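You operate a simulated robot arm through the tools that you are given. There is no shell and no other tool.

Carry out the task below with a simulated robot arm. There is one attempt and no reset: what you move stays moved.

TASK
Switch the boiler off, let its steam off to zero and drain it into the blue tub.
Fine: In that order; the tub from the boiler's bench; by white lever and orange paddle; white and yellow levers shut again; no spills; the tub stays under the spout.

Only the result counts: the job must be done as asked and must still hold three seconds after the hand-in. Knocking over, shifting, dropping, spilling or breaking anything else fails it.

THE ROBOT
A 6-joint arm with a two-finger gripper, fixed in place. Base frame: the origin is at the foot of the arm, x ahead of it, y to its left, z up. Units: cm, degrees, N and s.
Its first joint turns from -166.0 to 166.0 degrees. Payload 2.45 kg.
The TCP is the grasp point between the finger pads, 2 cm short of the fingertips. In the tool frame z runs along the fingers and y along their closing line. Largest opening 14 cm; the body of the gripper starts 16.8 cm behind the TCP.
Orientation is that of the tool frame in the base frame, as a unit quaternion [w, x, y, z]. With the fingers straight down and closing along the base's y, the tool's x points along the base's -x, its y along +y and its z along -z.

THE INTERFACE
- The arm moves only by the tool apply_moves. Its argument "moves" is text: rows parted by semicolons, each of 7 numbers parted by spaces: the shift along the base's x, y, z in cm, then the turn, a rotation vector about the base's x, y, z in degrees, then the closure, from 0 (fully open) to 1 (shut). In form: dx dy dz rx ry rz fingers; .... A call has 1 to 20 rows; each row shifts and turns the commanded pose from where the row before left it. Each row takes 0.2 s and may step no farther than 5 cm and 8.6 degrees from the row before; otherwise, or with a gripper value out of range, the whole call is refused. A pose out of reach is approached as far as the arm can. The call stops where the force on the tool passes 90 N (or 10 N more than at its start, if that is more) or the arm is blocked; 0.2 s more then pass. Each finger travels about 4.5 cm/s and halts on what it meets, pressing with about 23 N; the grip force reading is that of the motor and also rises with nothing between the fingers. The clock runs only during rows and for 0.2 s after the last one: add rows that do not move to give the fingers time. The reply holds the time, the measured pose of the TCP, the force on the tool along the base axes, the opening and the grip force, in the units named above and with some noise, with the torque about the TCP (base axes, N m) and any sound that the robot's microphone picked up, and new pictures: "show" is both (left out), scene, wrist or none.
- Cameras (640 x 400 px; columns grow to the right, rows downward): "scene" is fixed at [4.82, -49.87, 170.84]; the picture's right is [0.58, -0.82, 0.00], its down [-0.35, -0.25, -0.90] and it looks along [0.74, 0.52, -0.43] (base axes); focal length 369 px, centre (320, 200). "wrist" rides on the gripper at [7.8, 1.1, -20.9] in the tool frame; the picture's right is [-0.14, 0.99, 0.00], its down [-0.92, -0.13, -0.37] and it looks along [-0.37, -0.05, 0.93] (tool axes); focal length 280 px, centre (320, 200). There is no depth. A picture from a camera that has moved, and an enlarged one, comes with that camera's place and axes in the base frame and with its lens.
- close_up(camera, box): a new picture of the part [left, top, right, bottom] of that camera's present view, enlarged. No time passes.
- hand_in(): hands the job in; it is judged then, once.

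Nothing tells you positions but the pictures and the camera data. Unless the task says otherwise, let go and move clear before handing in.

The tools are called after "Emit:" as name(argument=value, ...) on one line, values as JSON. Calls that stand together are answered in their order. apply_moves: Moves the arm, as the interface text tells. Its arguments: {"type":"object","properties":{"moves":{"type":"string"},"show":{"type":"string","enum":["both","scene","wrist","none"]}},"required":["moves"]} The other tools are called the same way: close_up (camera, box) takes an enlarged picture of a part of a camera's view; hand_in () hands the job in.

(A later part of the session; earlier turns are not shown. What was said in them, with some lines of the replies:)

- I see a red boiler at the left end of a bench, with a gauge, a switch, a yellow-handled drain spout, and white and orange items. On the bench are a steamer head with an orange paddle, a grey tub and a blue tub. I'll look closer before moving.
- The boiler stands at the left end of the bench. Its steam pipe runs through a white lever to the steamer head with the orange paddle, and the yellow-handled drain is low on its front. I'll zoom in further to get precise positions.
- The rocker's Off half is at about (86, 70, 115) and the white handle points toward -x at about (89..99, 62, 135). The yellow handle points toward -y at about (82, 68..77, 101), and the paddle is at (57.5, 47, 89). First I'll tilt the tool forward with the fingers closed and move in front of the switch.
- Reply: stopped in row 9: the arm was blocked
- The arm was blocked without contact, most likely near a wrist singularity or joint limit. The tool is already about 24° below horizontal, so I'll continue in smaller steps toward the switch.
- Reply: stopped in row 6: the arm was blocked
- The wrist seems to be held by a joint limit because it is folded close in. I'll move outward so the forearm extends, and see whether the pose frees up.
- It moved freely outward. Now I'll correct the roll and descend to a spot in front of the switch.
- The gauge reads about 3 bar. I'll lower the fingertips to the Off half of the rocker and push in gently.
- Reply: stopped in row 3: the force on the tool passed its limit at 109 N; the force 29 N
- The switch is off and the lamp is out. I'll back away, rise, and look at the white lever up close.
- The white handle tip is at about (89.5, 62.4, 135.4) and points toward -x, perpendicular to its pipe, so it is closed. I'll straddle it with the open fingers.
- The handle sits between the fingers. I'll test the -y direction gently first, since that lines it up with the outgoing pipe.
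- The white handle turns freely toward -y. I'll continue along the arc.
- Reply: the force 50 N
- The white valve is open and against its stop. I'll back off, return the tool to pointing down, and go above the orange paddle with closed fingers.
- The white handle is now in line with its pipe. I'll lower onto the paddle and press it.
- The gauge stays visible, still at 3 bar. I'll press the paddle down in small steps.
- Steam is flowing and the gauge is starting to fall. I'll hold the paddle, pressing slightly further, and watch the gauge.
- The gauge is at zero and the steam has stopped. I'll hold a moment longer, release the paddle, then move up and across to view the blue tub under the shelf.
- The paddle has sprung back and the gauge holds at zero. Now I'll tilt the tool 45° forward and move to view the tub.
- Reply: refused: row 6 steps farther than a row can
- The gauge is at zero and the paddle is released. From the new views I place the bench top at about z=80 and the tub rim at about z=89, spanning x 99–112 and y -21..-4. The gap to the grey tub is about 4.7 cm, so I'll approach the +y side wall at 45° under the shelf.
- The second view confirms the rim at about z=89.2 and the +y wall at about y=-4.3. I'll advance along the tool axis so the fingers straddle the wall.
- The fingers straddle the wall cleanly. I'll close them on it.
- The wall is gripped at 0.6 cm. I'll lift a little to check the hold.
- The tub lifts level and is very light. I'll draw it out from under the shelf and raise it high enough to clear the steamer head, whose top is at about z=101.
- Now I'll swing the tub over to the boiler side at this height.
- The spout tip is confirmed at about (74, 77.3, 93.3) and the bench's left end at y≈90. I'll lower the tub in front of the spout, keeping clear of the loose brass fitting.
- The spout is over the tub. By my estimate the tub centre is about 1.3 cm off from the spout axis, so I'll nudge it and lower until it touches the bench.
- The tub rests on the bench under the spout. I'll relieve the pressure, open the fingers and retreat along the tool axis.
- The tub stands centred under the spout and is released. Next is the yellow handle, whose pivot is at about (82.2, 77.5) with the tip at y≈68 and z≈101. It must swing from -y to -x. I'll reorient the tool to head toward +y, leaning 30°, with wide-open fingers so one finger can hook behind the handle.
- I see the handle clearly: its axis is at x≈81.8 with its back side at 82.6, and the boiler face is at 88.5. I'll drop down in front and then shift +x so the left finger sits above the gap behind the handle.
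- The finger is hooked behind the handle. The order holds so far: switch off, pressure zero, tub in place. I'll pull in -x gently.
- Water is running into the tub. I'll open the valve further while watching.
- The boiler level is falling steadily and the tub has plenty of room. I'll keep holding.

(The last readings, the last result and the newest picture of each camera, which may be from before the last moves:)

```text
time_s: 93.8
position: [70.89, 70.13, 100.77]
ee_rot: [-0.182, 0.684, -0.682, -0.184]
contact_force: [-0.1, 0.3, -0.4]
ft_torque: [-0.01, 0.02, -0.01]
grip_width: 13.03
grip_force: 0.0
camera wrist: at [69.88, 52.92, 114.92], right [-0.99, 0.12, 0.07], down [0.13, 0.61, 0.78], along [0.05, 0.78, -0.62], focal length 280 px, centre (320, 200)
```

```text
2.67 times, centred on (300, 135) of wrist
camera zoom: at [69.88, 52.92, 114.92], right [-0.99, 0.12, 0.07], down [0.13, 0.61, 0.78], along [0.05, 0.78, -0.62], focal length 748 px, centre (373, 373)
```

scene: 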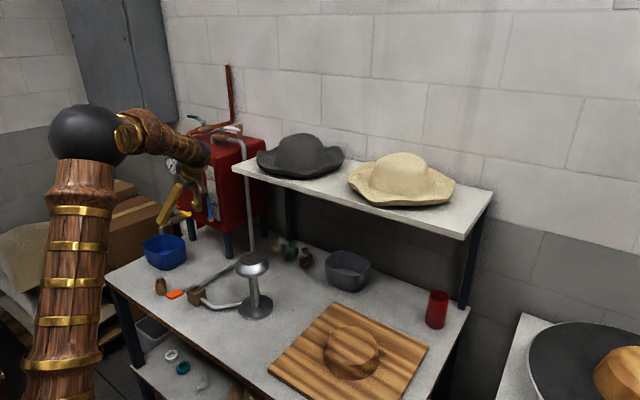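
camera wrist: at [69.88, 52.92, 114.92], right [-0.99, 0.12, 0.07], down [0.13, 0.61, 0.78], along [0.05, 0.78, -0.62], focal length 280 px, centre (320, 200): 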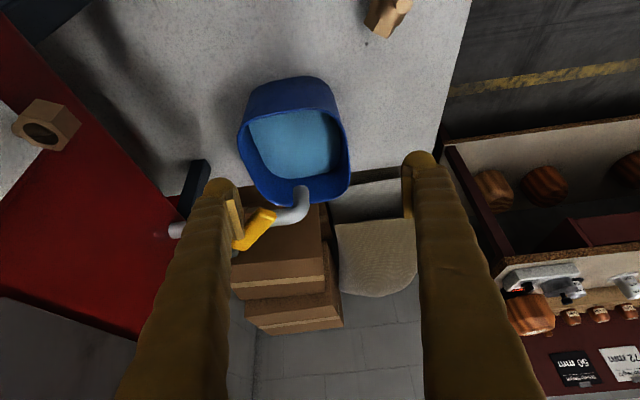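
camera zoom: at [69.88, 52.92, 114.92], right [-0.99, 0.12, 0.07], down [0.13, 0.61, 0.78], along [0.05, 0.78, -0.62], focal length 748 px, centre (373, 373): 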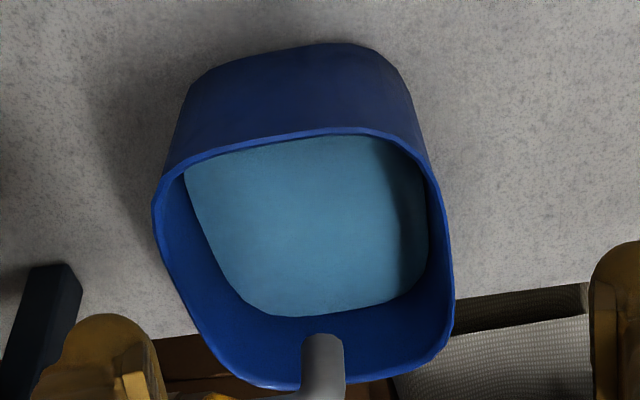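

The stream has stopped and the boiler is empty, with the tub about half full. Now I'll unhook, turn the tool back to heading +x, and push the yellow handle shut.

Emit:
apply_moves(moves="0 -1.25 2.2 0 0 0 0.07;0 -1.25 2.2 0 0 0 0.07;0 -1.25 2.2 0 0 0 0.07;0 -1.25 2.2 0 0 0 0.07;-1 0 4 0 0 0 0.07;-1 0 4 0 0 0 0.07;0 0 0 0 0 -8.18 0.3;0 0 0 0 0 -8.18 0.5;0 0 0 0 0 -8.18 0.8;0 0 0 0 0 -8.18 1;0 0 0 0 0 -8.18 1;0 0 0 0 0 -8.18 1;0 0 0 0 0 -8.18 1;0 0 0 0 0 -8.18 1;0 0 0 0 0 -8.18 1;0 0 0 0 0 -8.18 1;0 0 0 0 0 -8.2 1;0 0 0 0 -7.5 0 1;0 0 0 0 -7.5 0 1;0 0 0 0 0 0 1")

Emit:
close_up(camera="scene", box=[130, 190, 226, 250])

```text
time_s: 98.0
position: [68.75, 65.1, 117.5]
ee_rot: [0.384, 0.0, 0.923, 0.0]
contact_force: [0.2, 1.0, -0.2]
ft_torque: [0.03, -0.04, 0.01]
grip_width: 0.0
grip_force: 23.4
camera wrist: at [48.53, 66.15, 126.81], right [0.1, 0.99, 0.1], down [0.39, -0.13, 0.91], along [0.92, -0.05, -0.4], focal length 280 px, centre (320, 200)
```

scene: 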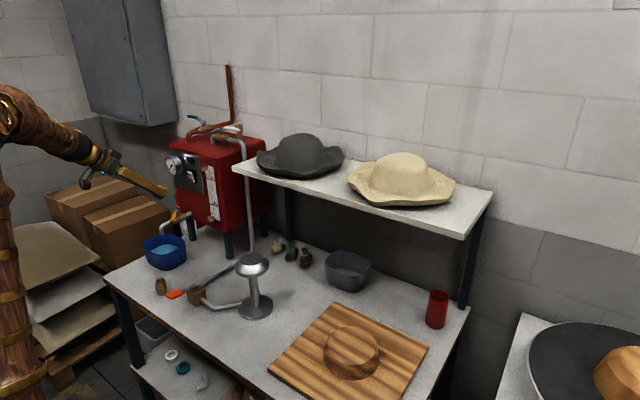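
wrist: 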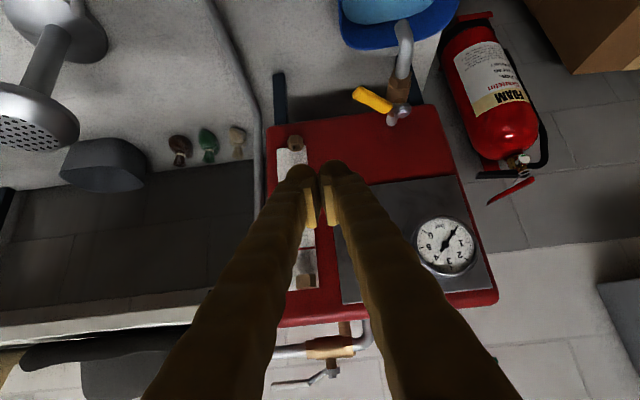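

```text
6.67 times, centred on (178, 220) of scene
camera zoom: at [4.82, -49.87, 170.84], right [0.58, -0.82, 0.0], down [-0.35, -0.25, -0.9], along [0.74, 0.52, -0.43], focal length 2458 px, centre (1267, 67)
```

zoom: 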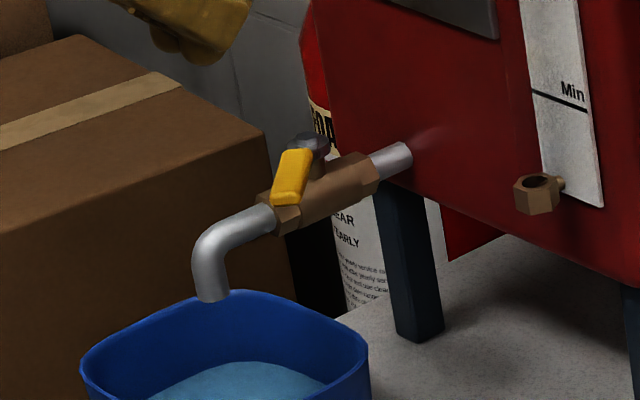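

Emit:
apply_moves(moves="0 3.5 -2.5 0 0 0 1;0 3.4 -2.5 0 0 0 1;0 0 -4 0 0 0 1;0 0 -4 0 0 0 1;0 0 -3.3 0 0 0 1;1 0 0 0 0 0 1;1 0 0 0 0 0 1;0 0 0 0 0 0 1")

Emit:
close_up(camera="scene", box=[130, 190, 226, 250])

Emit:
close_up(camera="wrist", box=[260, 110, 420, 210])

```text
time_s: 99.8
position: [71.0, 71.91, 101.26]
ee_rot: [0.382, -0.001, 0.924, 0.001]
contact_force: [-0.6, -0.8, 0.4]
ft_torque: [0.01, 0.01, -0.01]
grip_width: 0.01
grip_force: 23.0
camera wrist: at [50.72, 73.03, 110.47], right [0.1, 0.99, 0.1], down [0.39, -0.13, 0.91], along [0.92, -0.05, -0.4], focal length 280 px, centre (320, 200)
```

scene: 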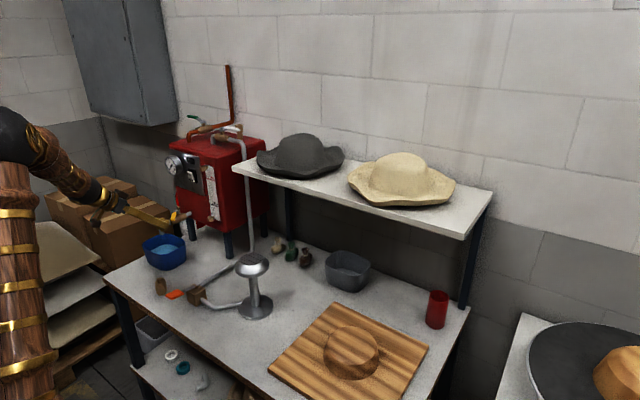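
wrist: 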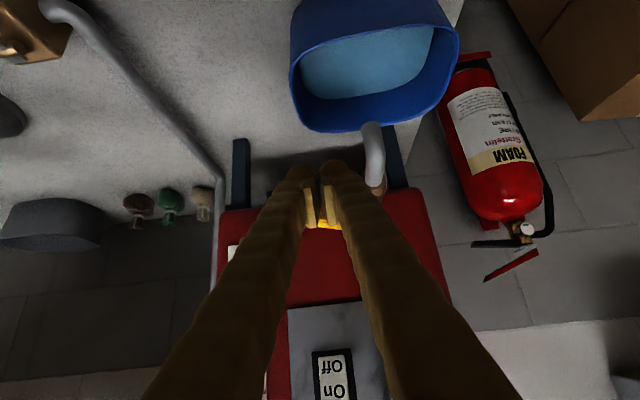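

```text
6.67 times, centred on (178, 220) of scene
camera zoom: at [4.82, -49.87, 170.84], right [0.58, -0.82, 0.0], down [-0.35, -0.25, -0.9], along [0.74, 0.52, -0.43], focal length 2458 px, centre (1267, 67)
```

zoom: 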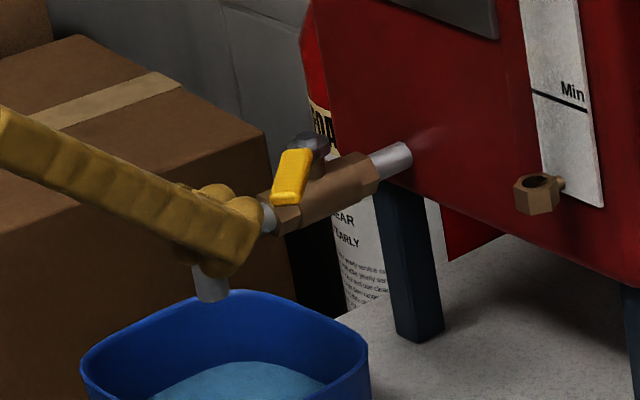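

```text
4.00 times, centred on (340, 160) of wrist
camera zoom: at [50.72, 73.03, 110.47], right [0.1, 0.99, 0.1], down [0.39, -0.13, 0.91], along [0.92, -0.05, -0.4], focal length 1122 px, centre (240, 360)
```

zoom: 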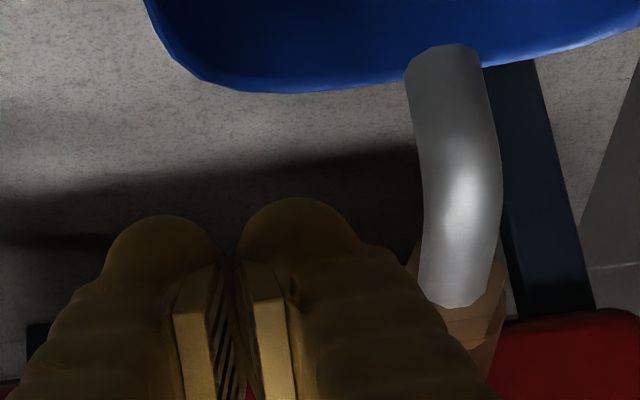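

Emit:
apply_moves(moves="0.6 0 0 0 0 0 1;0.6 0 0 0 0 0 1;0.6 0 0 0 0 0 1;0.6 0 0 0 0 0 1;0.6 -0.1 0 0 0 0 1;0.6 -0.1 0 0 0 0 1", show="wrist")

Emit:
close_up(camera="scene", box=[130, 190, 226, 250])

```text
time_s: 101.2
position: [74.46, 71.8, 101.34]
ee_rot: [0.383, -0.001, 0.924, 0.0]
contact_force: [0.9, 0.5, 0.2]
ft_torque: [-0.02, -0.04, -0.01]
grip_width: 0.0
grip_force: 23.0
camera wrist: at [54.19, 72.85, 110.48], right [0.1, 0.99, 0.1], down [0.39, -0.13, 0.91], along [0.92, -0.05, -0.4], focal length 280 px, centre (320, 200)
```

wrist: 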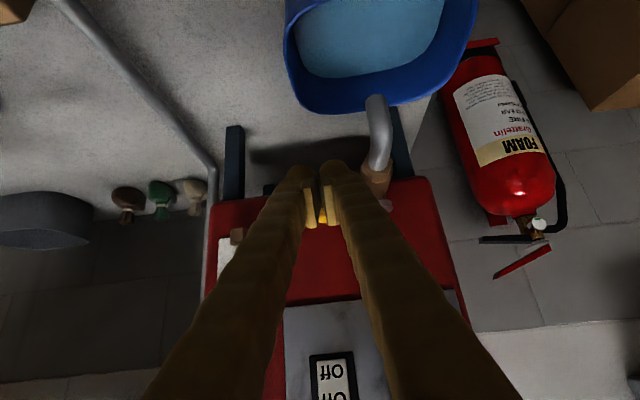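

```text
6.67 times, centred on (178, 220) of scene
camera zoom: at [4.82, -49.87, 170.84], right [0.58, -0.82, 0.0], down [-0.35, -0.25, -0.9], along [0.74, 0.52, -0.43], focal length 2458 px, centre (1267, 67)
```

zoom: 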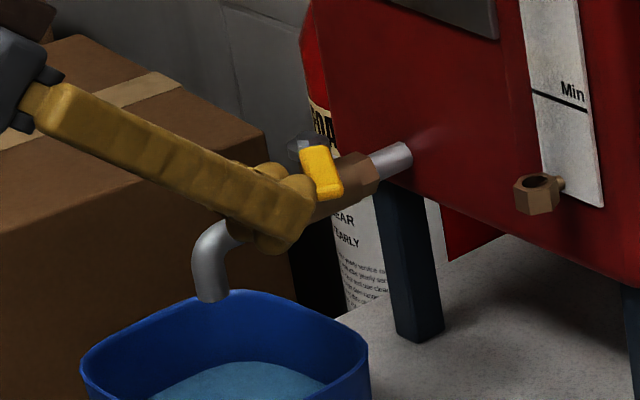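

Emit:
apply_moves(moves="0.6 -0.2 0 0 0 0 1;0.6 -0.2 0 0 0 0 1;0.6 -0.2 0 0 0 0 1;0.6 -0.2 0 0 0 0 1;0.5 0 0 0 0 0 1;0.4 0 0 0 0 0 1;0.3 0 0 0 0 0 1", show="wrist")

Emit:
close_up(camera="scene", box=[130, 190, 226, 250])

```text
time_s: 102.8
position: [77.96, 71.02, 101.27]
ee_rot: [0.383, 0.0, 0.924, 0.001]
contact_force: [0.4, 0.0, -0.3]
ft_torque: [0.02, -0.04, 0.01]
grip_width: 0.02
grip_force: 23.0
camera wrist: at [57.69, 72.03, 110.5], right [0.1, 0.99, 0.1], down [0.39, -0.13, 0.91], along [0.92, -0.05, -0.4], focal length 280 px, centre (320, 200)
```

wrist: 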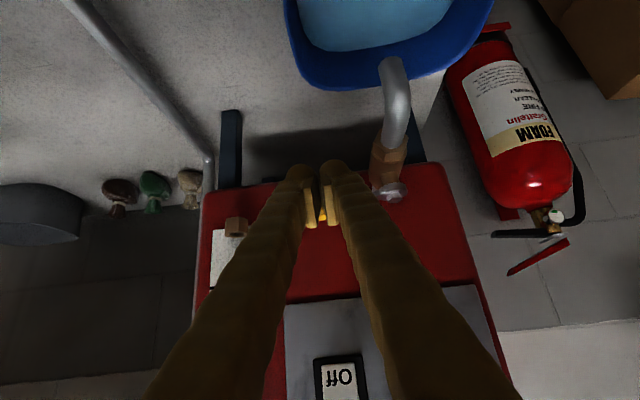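

```text
6.67 times, centred on (178, 220) of scene
camera zoom: at [4.82, -49.87, 170.84], right [0.58, -0.82, 0.0], down [-0.35, -0.25, -0.9], along [0.74, 0.52, -0.43], focal length 2458 px, centre (1267, 67)
```

zoom: 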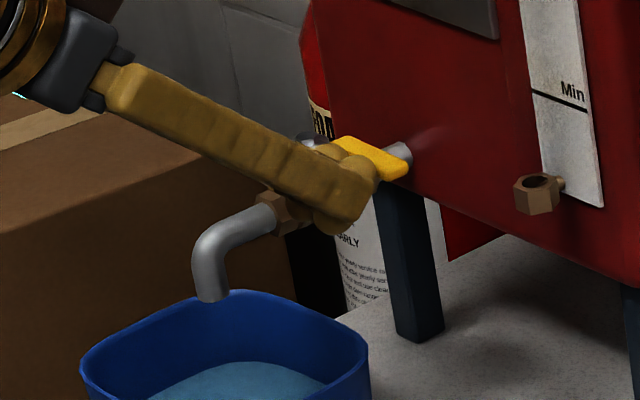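

Emit:
apply_moves(moves="0.3 0 0 0 0 0 1;0.3 0 0 0 0 0 1;0.3 0 0 0 0 0 1", show="none")

Emit:
close_up(camera="scene", box=[130, 190, 226, 250])

```text
time_s: 103.5
position: [78.36, 71.05, 101.17]
ee_rot: [0.381, -0.002, 0.925, 0.0]
contact_force: [-38.5, -16.5, 12.7]
ft_torque: [0.09, -0.36, -0.25]
grip_width: 0.63
grip_force: 29.9
stopped in row 3: the force on the tool passed its limit at 100 N (the readings are from after the stop); the commanded pose is now the measured one
```

```text
6.67 times, centred on (178, 220) of scene
camera zoom: at [4.82, -49.87, 170.84], right [0.58, -0.82, 0.0], down [-0.35, -0.25, -0.9], along [0.74, 0.52, -0.43], focal length 2458 px, centre (1267, 67)
```

zoom: 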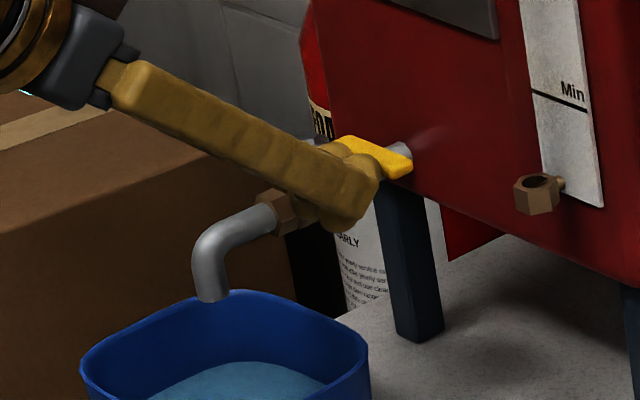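

The yellow valve is shut against its stop. I'll back off, rise, and go above the white handle to swing it back.

Emit:
apply_moves(moves="-3 0 0 0 0 0 1;-3 0 1 0 0 0 1;0 -1 4.8 0 0 0 1;0 -1 4.8 0 0 0 1;0 -1 4.8 0 0 0 1;0 -1 4.8 0 0 0 1;0 -2 4.5 0 0 0 1;0 -2 4.5 0 0 0 1;0 -2 4.5 0 0 0 1;0 -2 4.5 0 0 0 1;1 -2.2 4 0 0 0 1;2 -2 3 0 7.5 0 1;2 0 0 0 7.5 0 1;0 0 0 0 0 0 1")

Emit:
close_up(camera="scene", box=[130, 160, 258, 240])

Emit:
close_up(camera="wrist", box=[240, 60, 480, 210])

```text
time_s: 106.5
position: [77.5, 54.67, 146.24]
ee_rot: [0.257, -0.002, 0.966, 0.001]
contact_force: [-0.1, -0.6, 0.0]
ft_torque: [0.0, 0.0, 0.0]
grip_width: 0.01
grip_force: 29.3
camera wrist: at [60.37, 55.75, 160.58], right [0.12, 0.99, 0.07], down [0.62, -0.13, 0.78], along [0.78, -0.05, -0.63], focal length 280 px, centre (320, 200)
```

scene: 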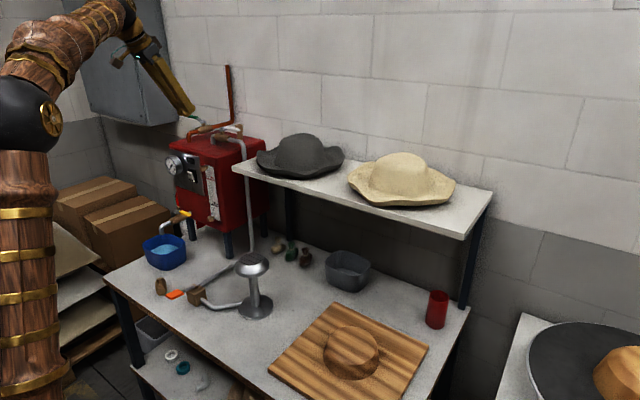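
wrist: 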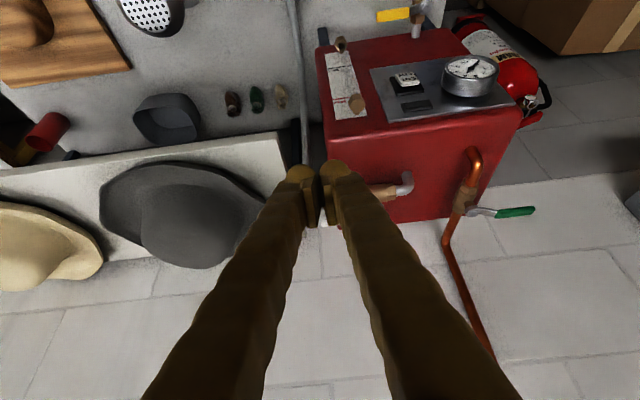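

```text
5.00 times, centred on (194, 200) of scene
camera zoom: at [4.82, -49.87, 170.84], right [0.58, -0.82, 0.0], down [-0.35, -0.25, -0.9], along [0.74, 0.52, -0.43], focal length 1843 px, centre (950, 200)
```

zoom: 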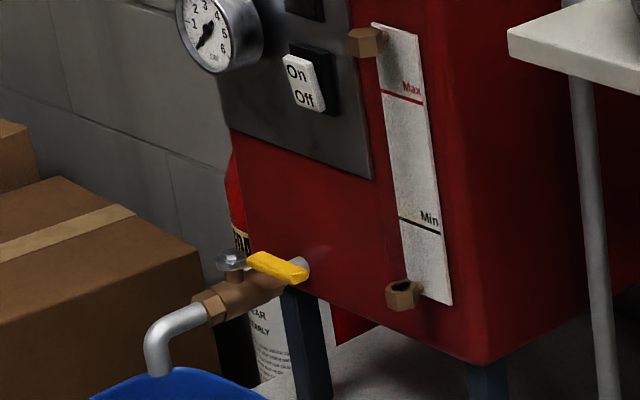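

```text
2.67 times, centred on (360, 135) of wrist
camera zoom: at [60.37, 55.75, 160.58], right [0.12, 0.99, 0.07], down [0.62, -0.13, 0.78], along [0.78, -0.05, -0.63], focal length 748 px, centre (213, 373)
```

zoom: 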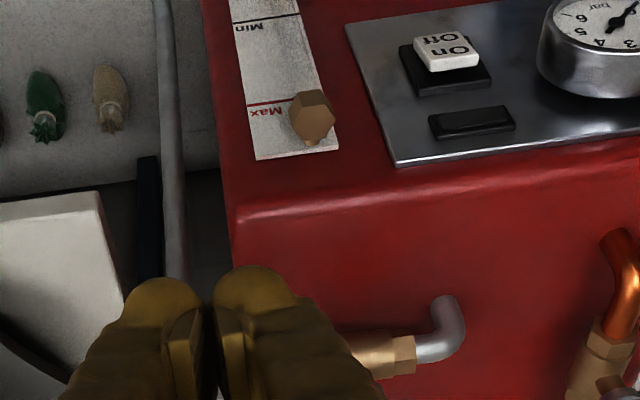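

The yellow valve is shut and the gauge is at zero. Now I'll move over the white handle with closed fingers so I can dip behind it.

Emit:
apply_moves(moves="4 0 -0.5 0 0 0 1;4 0 -0.5 0 0 0 1;4 0 -1 0 0 0 1;4 0 -1 0 0 0 1;4 0 -0.5 0 0 0 1;4 0 0 0 0 0 1;0 0 0 0 0 0 1")

Emit:
close_up(camera="scene", box=[156, 90, 268, 160])

Emit:
close_up(camera="wrist", box=[240, 110, 400, 210])

```text
time_s: 108.1
position: [100.98, 54.63, 142.21]
ee_rot: [0.257, -0.002, 0.966, 0.0]
contact_force: [1.1, 0.6, -0.3]
ft_torque: [-0.02, -0.02, -0.01]
grip_width: 0.0
grip_force: 29.3
out of reach, approached as far as the arm can: row 6
camera wrist: at [83.83, 55.57, 156.5], right [0.12, 0.99, 0.07], down [0.62, -0.13, 0.78], along [0.78, -0.05, -0.63], focal length 280 px, centre (320, 200)
```

scene: 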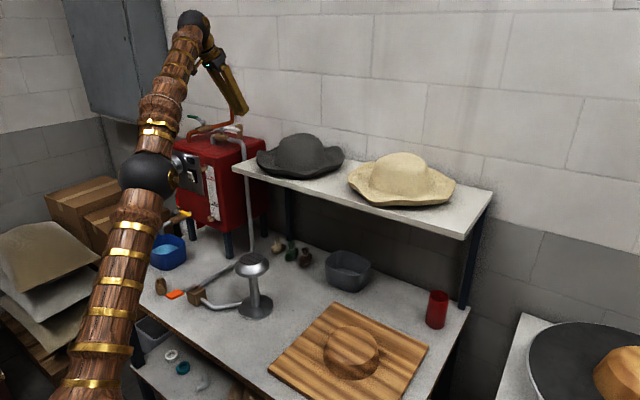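
wrist: 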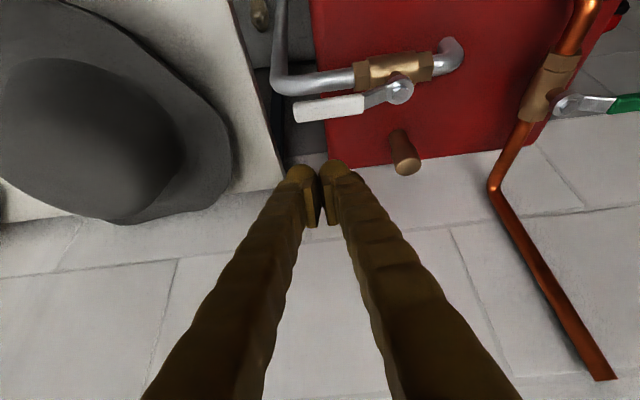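

```text
5.71 times, centred on (212, 125) of scene
camera zoom: at [4.82, -49.87, 170.84], right [0.58, -0.82, 0.0], down [-0.35, -0.25, -0.9], along [0.74, 0.52, -0.43], focal length 2106 px, centre (937, 629)
```

zoom: 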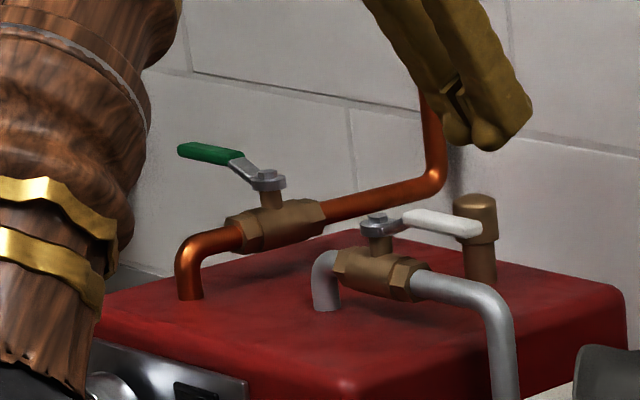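

```text
4.00 times, centred on (320, 160) of wrist
camera zoom: at [83.83, 55.57, 156.5], right [0.12, 0.99, 0.07], down [0.62, -0.13, 0.78], along [0.78, -0.05, -0.63], focal length 1122 px, centre (320, 360)
```

zoom: 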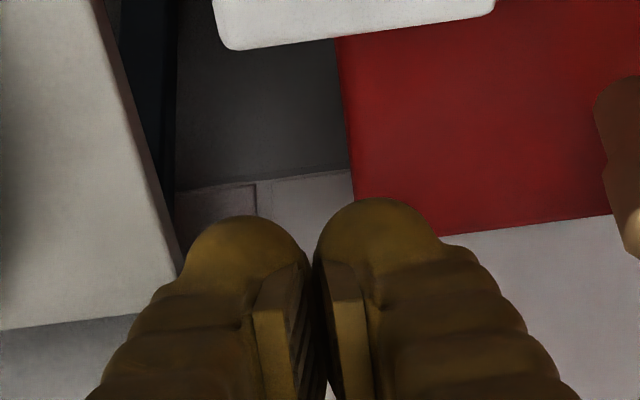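

The arm is at the edge of its reach, but the position works. The fingers are behind the handle's +x side (about x=98.6), so I'll descend behind it.

Emit:
apply_moves(moves="0 0.8 -1.5 0 0 0 1;0 0 -1.5 0 0 0 1;0 0 -1.2 0 0 0 1;0 0 -1 0 0 0 1;0 0 0 0 0 0 1")

Emit:
close_up(camera="scene", box=[188, 100, 268, 150])

Emit:
close_up(camera="wrist", box=[240, 80, 400, 180])

```text
time_s: 109.3
position: [100.78, 55.4, 137.03]
ee_rot: [0.257, -0.001, 0.966, 0.001]
contact_force: [0.5, -0.6, -0.3]
ft_torque: [-0.01, 0.01, 0.0]
grip_width: 0.0
grip_force: 29.7
camera wrist: at [83.65, 56.43, 151.32], right [0.12, 0.99, 0.07], down [0.62, -0.13, 0.78], along [0.78, -0.05, -0.62], focal length 280 px, centre (320, 200)
```

scene: 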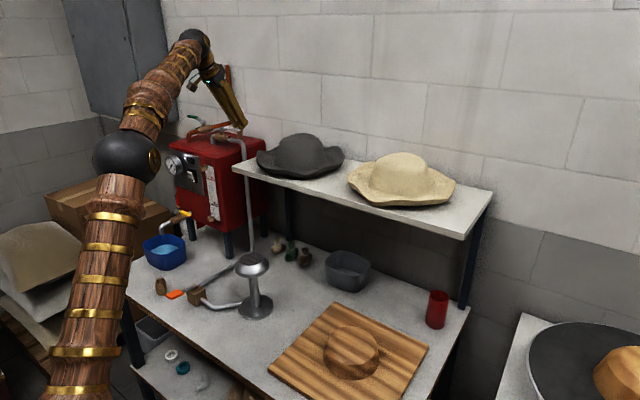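
wrist: 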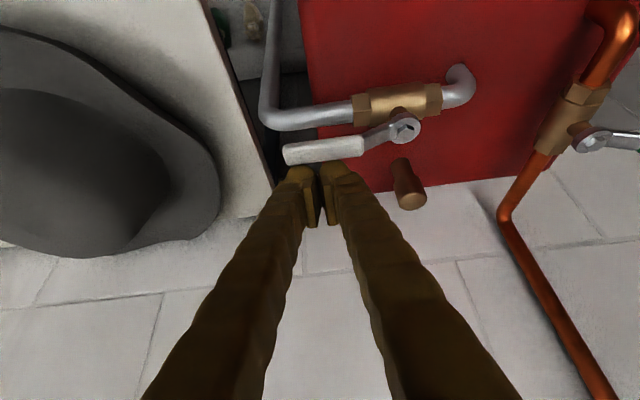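

```text
8.00 times, centred on (228, 125) of scene
camera zoom: at [4.82, -49.87, 170.84], right [0.58, -0.82, 0.0], down [-0.35, -0.25, -0.9], along [0.74, 0.52, -0.43], focal length 2949 px, centre (1056, 800)
```

zoom: 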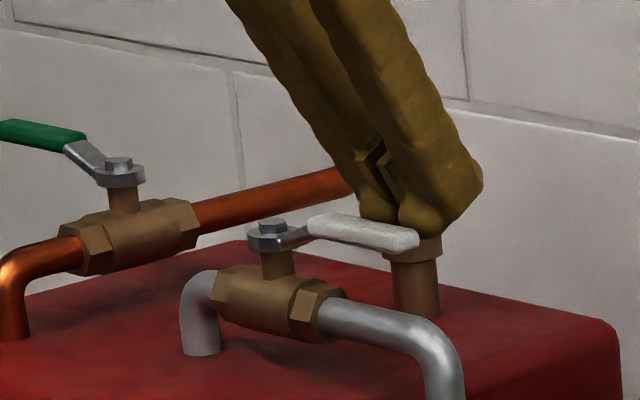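

```text
4.00 times, centred on (320, 130) of wrist
camera zoom: at [83.65, 56.43, 151.32], right [0.12, 0.99, 0.07], down [0.62, -0.13, 0.78], along [0.78, -0.05, -0.62], focal length 1122 px, centre (320, 480)
```

zoom: 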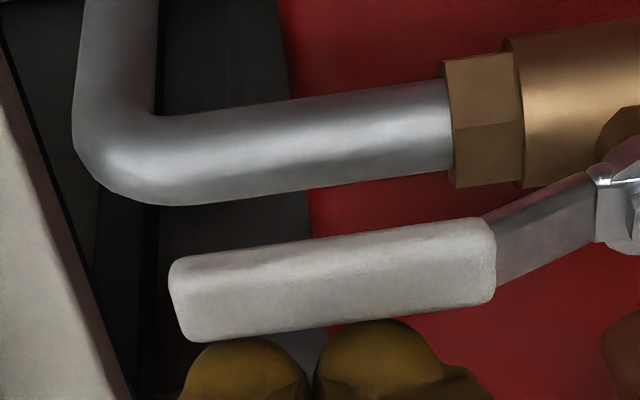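

The fingers are behind the handle. I'll go slightly deeper and closer to the handle's tip, then draw it toward -x.

Emit:
apply_moves(moves="0 -0.5 -0.4 0 0 0 1;0 -0.5 -0.3 0 0 0 1;-0.6 0 0 0 0 0 1;-0.6 0 0 0 0 0 1;-0.5 0.05 0 0 0 0 1;-0.5 0.05 0 0 0 0 1;-0.5 0.05 0 0 0 0 1")

Emit:
close_up(camera="scene", box=[188, 100, 268, 150])

Emit:
close_up(camera="wrist", box=[240, 80, 400, 180])

```text
time_s: 110.9
position: [98.07, 54.46, 136.53]
ee_rot: [0.259, 0.0, 0.966, 0.0]
contact_force: [0.5, -1.1, 1.3]
ft_torque: [-0.02, 0.03, 0.0]
grip_width: 0.01
grip_force: 30.0
camera wrist: at [80.97, 55.5, 150.68], right [0.12, 0.99, 0.07], down [0.62, -0.13, 0.78], along [0.78, -0.05, -0.62], focal length 280 px, centre (320, 200)
```

scene: 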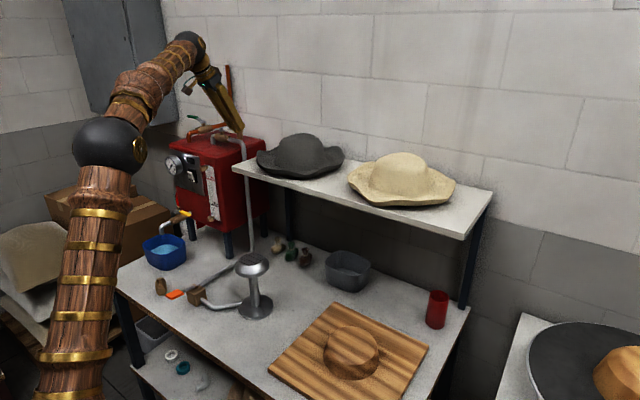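
wrist: 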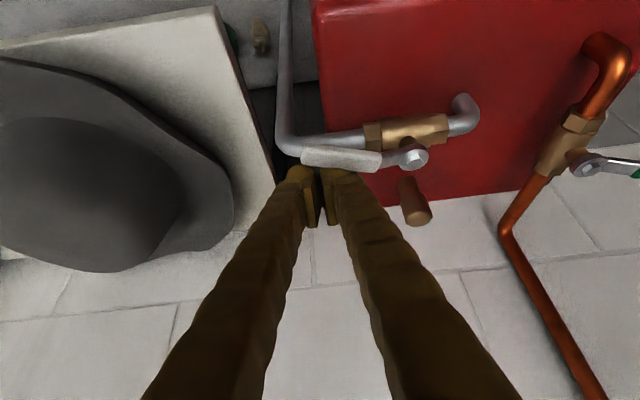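

```text
8.00 times, centred on (228, 125) of scene
camera zoom: at [4.82, -49.87, 170.84], right [0.58, -0.82, 0.0], down [-0.35, -0.25, -0.9], along [0.74, 0.52, -0.43], focal length 2949 px, centre (1056, 800)
```

zoom: 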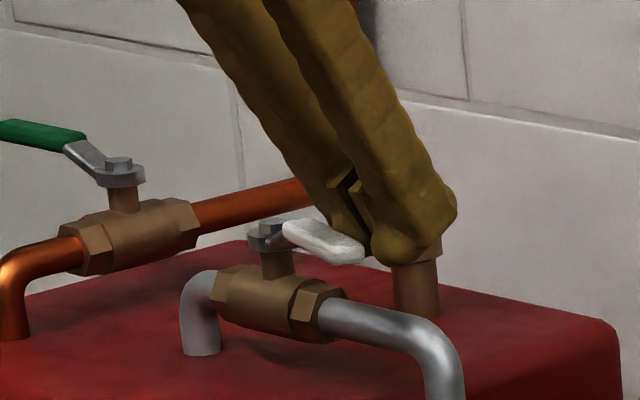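

```text
4.00 times, centred on (320, 130) of wrist
camera zoom: at [80.97, 55.5, 150.68], right [0.12, 0.99, 0.07], down [0.62, -0.13, 0.78], along [0.78, -0.05, -0.62], focal length 1122 px, centre (320, 480)
```

zoom: 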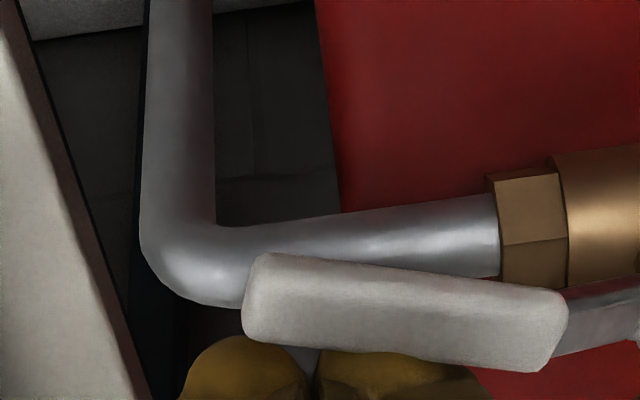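

The handle is swinging back. I'll continue the arc.

Emit:
apply_moves(moves="-0.55 0.12 0 0 0 0 1;-0.55 0.15 0 0 0 0 1;-0.55 0.2 0 0 0 0 1;-0.53 0.35 0 0 0 0 1;-0.53 0.41 0 0 0 0 1;-0.53 0.41 0 0 0 0 1;-0.5 0.45 0 0 0 0 1;-0.5 0.45 0 0 0 0 1")

Emit:
close_up(camera="scene", box=[188, 100, 268, 150])

Emit:
close_up(camera="wrist", box=[240, 80, 400, 180])

```text
time_s: 112.7
position: [93.77, 57.0, 136.33]
ee_rot: [0.257, -0.001, 0.966, 0.001]
contact_force: [0.3, -0.6, -0.3]
ft_torque: [-0.01, -0.01, 0.02]
grip_width: 0.0
grip_force: 29.9
camera wrist: at [76.76, 58.05, 150.6], right [0.12, 0.99, 0.07], down [0.62, -0.13, 0.78], along [0.78, -0.05, -0.63], focal length 280 px, centre (320, 200)
```

scene: 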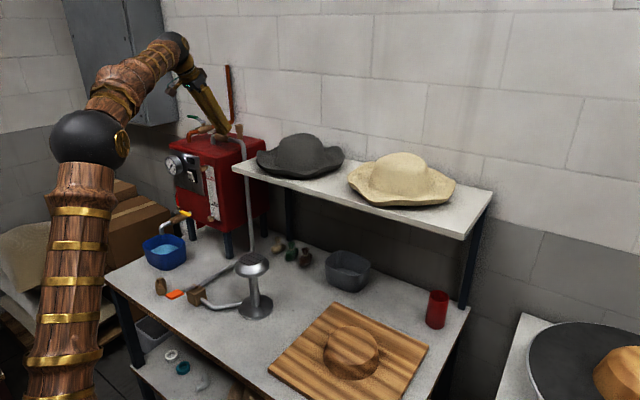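
wrist: 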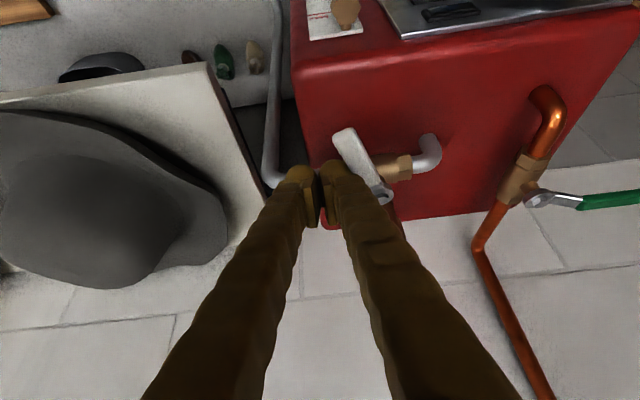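

```text
8.00 times, centred on (228, 125) of scene
camera zoom: at [4.82, -49.87, 170.84], right [0.58, -0.82, 0.0], down [-0.35, -0.25, -0.9], along [0.74, 0.52, -0.43], focal length 2949 px, centre (1056, 800)
```

zoom: 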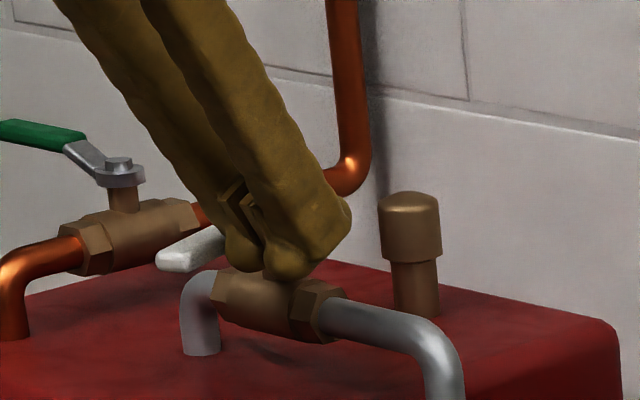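

```text
4.00 times, centred on (320, 130) of wrist
camera zoom: at [76.76, 58.05, 150.6], right [0.12, 0.99, 0.07], down [0.62, -0.13, 0.78], along [0.78, -0.05, -0.63], focal length 1122 px, centre (320, 480)
```

zoom: 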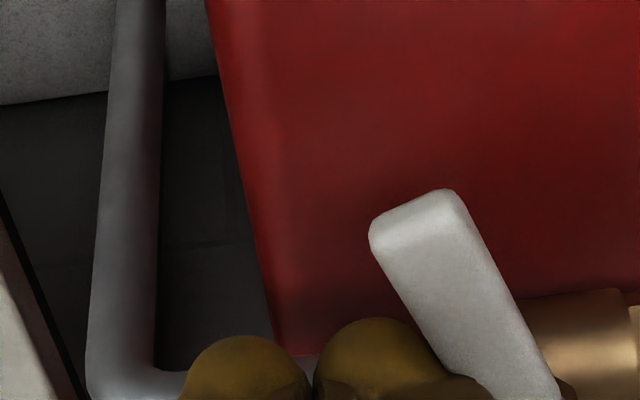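

Emit:
apply_moves(moves="-0.6 0.3 0 0 0 0 1;-0.6 0.3 0 0 0 0 1;-0.3 0.4 0 0 0 0 1;0 0.4 0 0 0 0 1;0 0.4 0 0 0 0 1;0 0.4 0 0 0 0 1;0 0.3 0 0 0 0 1")

Emit:
close_up(camera="scene", box=[188, 100, 268, 150])

Emit:
close_up(camera="wrist", box=[240, 80, 400, 180])

```text
time_s: 114.3
position: [92.32, 59.22, 136.35]
ee_rot: [0.257, -0.001, 0.966, -0.001]
contact_force: [-11.5, -35.1, -6.1]
ft_torque: [-0.47, 0.02, 0.75]
grip_width: 0.0
grip_force: 29.4
camera wrist: at [75.22, 60.33, 150.6], right [0.12, 0.99, 0.07], down [0.62, -0.13, 0.78], along [0.78, -0.05, -0.63], focal length 280 px, centre (320, 200)
```

scene: 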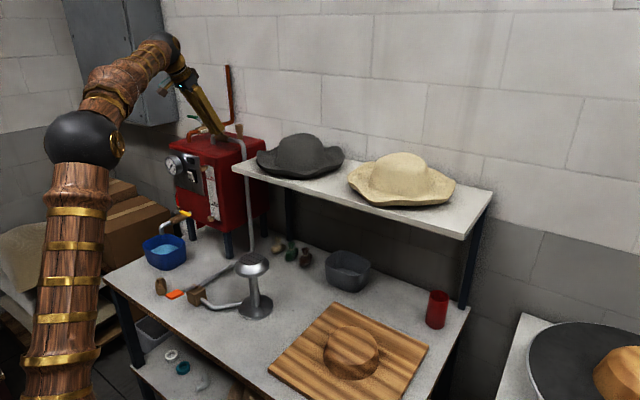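
wrist: 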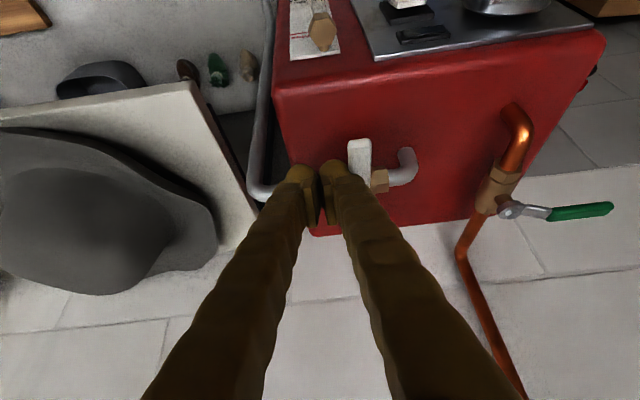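

```text
8.00 times, centred on (228, 125) of scene
camera zoom: at [4.82, -49.87, 170.84], right [0.58, -0.82, 0.0], down [-0.35, -0.25, -0.9], along [0.74, 0.52, -0.43], focal length 2949 px, centre (1056, 800)
```

zoom: 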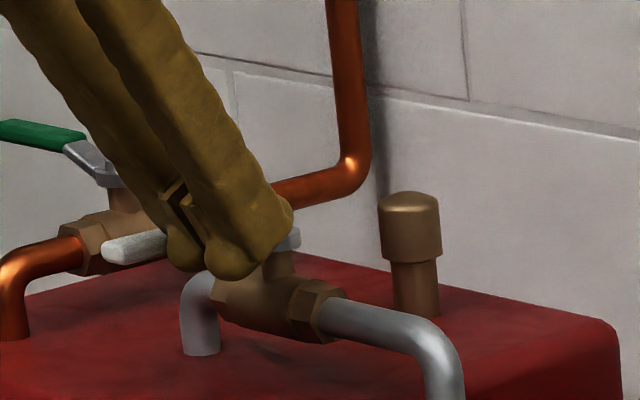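

```text
4.00 times, centred on (320, 130) of wrist
camera zoom: at [75.22, 60.33, 150.6], right [0.12, 0.99, 0.07], down [0.62, -0.13, 0.78], along [0.78, -0.05, -0.63], focal length 1122 px, centre (320, 480)
```

zoom: 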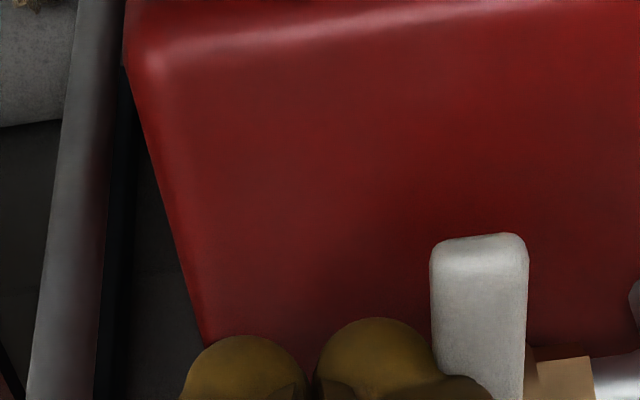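

The white handle is back against its closed stop. I'll back off and retreat to a clear pose, then verify everything.

Emit:
apply_moves(moves="0 -0.6 0 0 0 0 1;0 -1 1 0 0 0 1;-2 -0.5 3 0 0 0 1;-4 0 3 0 0 0 1;-4 -1 2 0 0 0 1;-4 -2 1 0 0 0 1;-4 -3 0 0 0 0 1;-3 -4 0 0 0 0 1;-2 -4.5 0 0 0 0 1;-2 -4.5 0 0 0 0 1;-2 -4.5 0 0 0 0 1;-1 -4.5 0 0 0 0 1;0 0 0 0 0 0 1", show="scene")

Emit:
close_up(camera="scene", box=[180, 105, 260, 155])

Emit:
close_up(camera="scene", box=[150, 195, 230, 245])

Emit:
close_up(camera="scene", box=[155, 140, 251, 200])

Emit:
close_up(camera="scene", box=[130, 220, 290, 320])

```text
time_s: 117.1
position: [64.44, 29.38, 146.46]
ee_rot: [0.258, -0.001, 0.966, -0.001]
contact_force: [-0.5, 0.6, 0.2]
ft_torque: [0.0, 0.03, 0.01]
grip_width: 0.0
grip_force: 29.7
```

scene: 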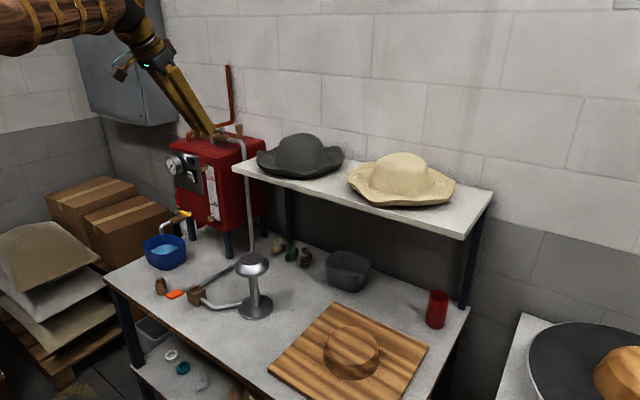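

```text
8.00 times, centred on (220, 130) of scene
camera zoom: at [4.82, -49.87, 170.84], right [0.58, -0.82, 0.0], down [-0.35, -0.25, -0.9], along [0.74, 0.52, -0.43], focal length 2949 px, centre (1120, 760)
```

zoom: 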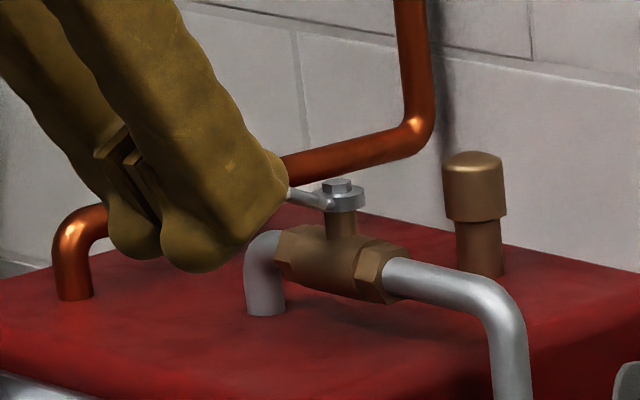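

```text
8.00 times, centred on (190, 220) of scene
camera zoom: at [4.82, -49.87, 170.84], right [0.58, -0.82, 0.0], down [-0.35, -0.25, -0.9], along [0.74, 0.52, -0.43], focal length 2949 px, centre (1360, 40)
```

zoom: 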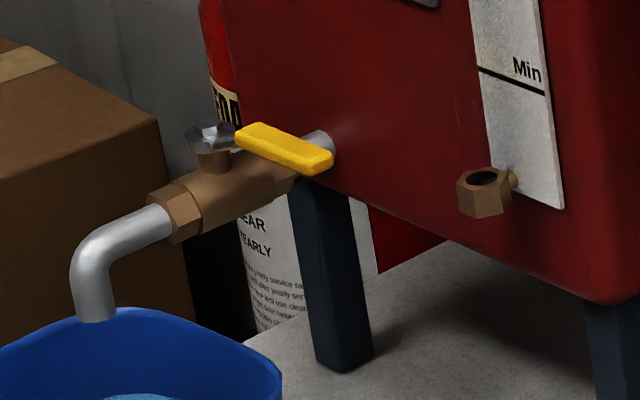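

```text
6.67 times, centred on (203, 170) of scene
camera zoom: at [4.82, -49.87, 170.84], right [0.58, -0.82, 0.0], down [-0.35, -0.25, -0.9], along [0.74, 0.52, -0.43], focal length 2458 px, centre (1100, 400)
```

zoom: 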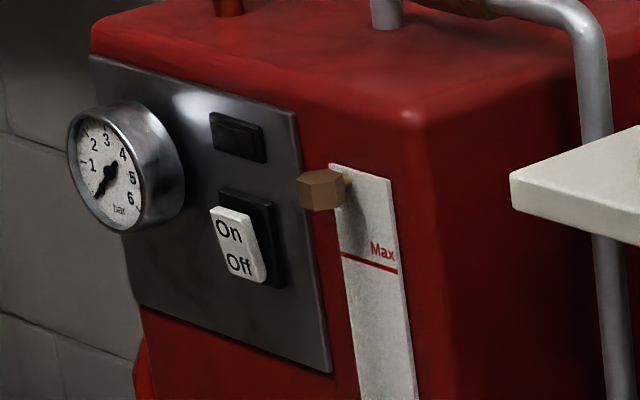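

```text
4.00 times, centred on (210, 270) of scene
camera zoom: at [4.82, -49.87, 170.84], right [0.58, -0.82, 0.0], down [-0.35, -0.25, -0.9], along [0.74, 0.52, -0.43], focal length 1475 px, centre (760, -80)
```

zoom: 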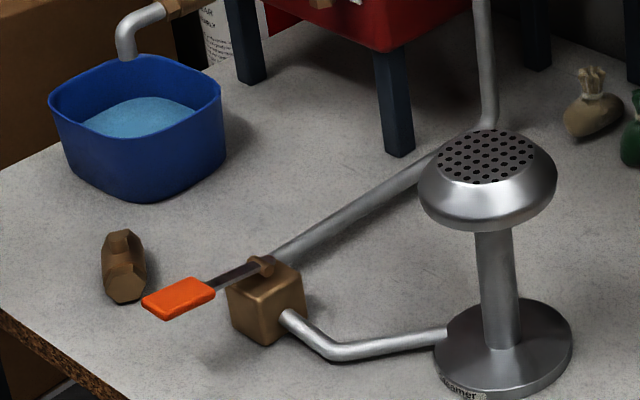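

The yellow handle matches its original shut position, the gauge reads zero and the switch is off. The gripper hides the white handle from the scene camera, so I'll move aside to confirm it.

Emit:
apply_moves(moves="-2 -3 3 0 5 0 0.8;-2 -3 3 0 5 0 0.5;-2 -3 3 0 5 0 0.5;-2 -3 3 0 5 0 0.5;0 -4 2 0 0 0 0.5;0 0 0 0 0 0 0.5", show="scene")

Emit:
close_up(camera="scene", box=[180, 105, 260, 155])

Emit:
close_up(camera="scene", box=[260, 120, 500, 270])

```text
time_s: 118.5
position: [56.33, 13.27, 160.36]
ee_rot: [0.085, -0.001, 0.996, 0.0]
contact_force: [-0.2, 0.2, -0.4]
ft_torque: [0.0, -0.01, 0.0]
grip_width: 7.0
grip_force: 0.2
```

scene: 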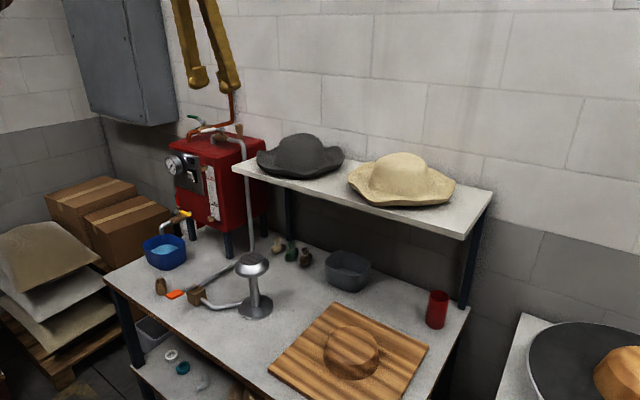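

```text
8.00 times, centred on (220, 130) of scene
camera zoom: at [4.82, -49.87, 170.84], right [0.58, -0.82, 0.0], down [-0.35, -0.25, -0.9], along [0.74, 0.52, -0.43], focal length 2949 px, centre (1120, 760)
```

zoom: 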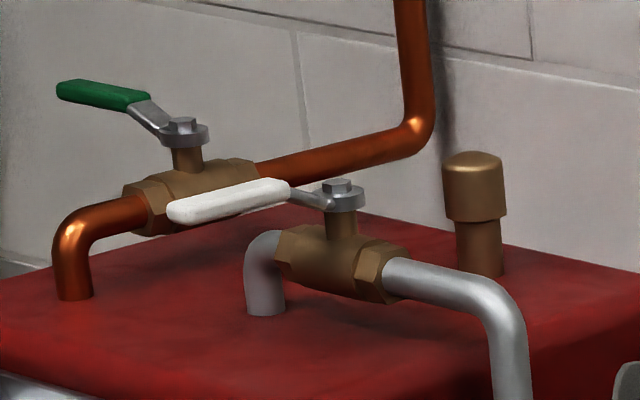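

```text
2.67 times, centred on (380, 195) of scene
camera zoom: at [4.82, -49.87, 170.84], right [0.58, -0.82, 0.0], down [-0.35, -0.25, -0.9], along [0.74, 0.52, -0.43], focal length 983 px, centre (160, 213)
```

zoom: 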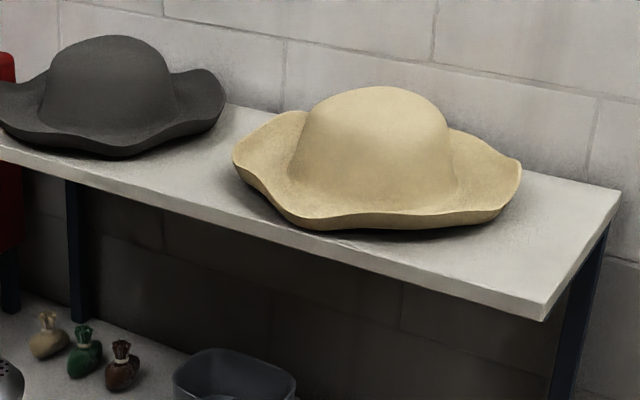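

The pictures show everything in its final state:
- **Levers:** the white and yellow levers are back in their original shut positions.
- **Boiler:** the switch is off, the gauge reads zero and the sight glass is empty.
- **Tub:** the blue tub holds the water under the spout, and nothing was spilled or moved.

The arm is clear, so I'm handing in.

Emit:
hand_in()

```text
The job is handed in.
```

The boiler is switched off, vented to zero and drained into the blue tub, and I've handed the job in. I don't have the judge's result.

1. **Switch:** I pressed the rocker to Off and the lamp went out.
2. **Steam:** I opened the white lever and held the orange paddle down until the gauge fell from 3 bar to zero. The paddle sprang back when released.
3. **Tub:** I lifted the blue tub off the boiler's bench and set it under the spout.
4. **Drain:** I opened the yellow lever about halfway until the stream stopped and the sight glass was empty. The tub is about half full and still under the spout.
5. **Levers:** I shut the yellow lever, then the white one, each against its stop. In the pictures both match where they started.

I saw no spills and nothing else out of place. The gripper was empty and clear of everything at hand-in.
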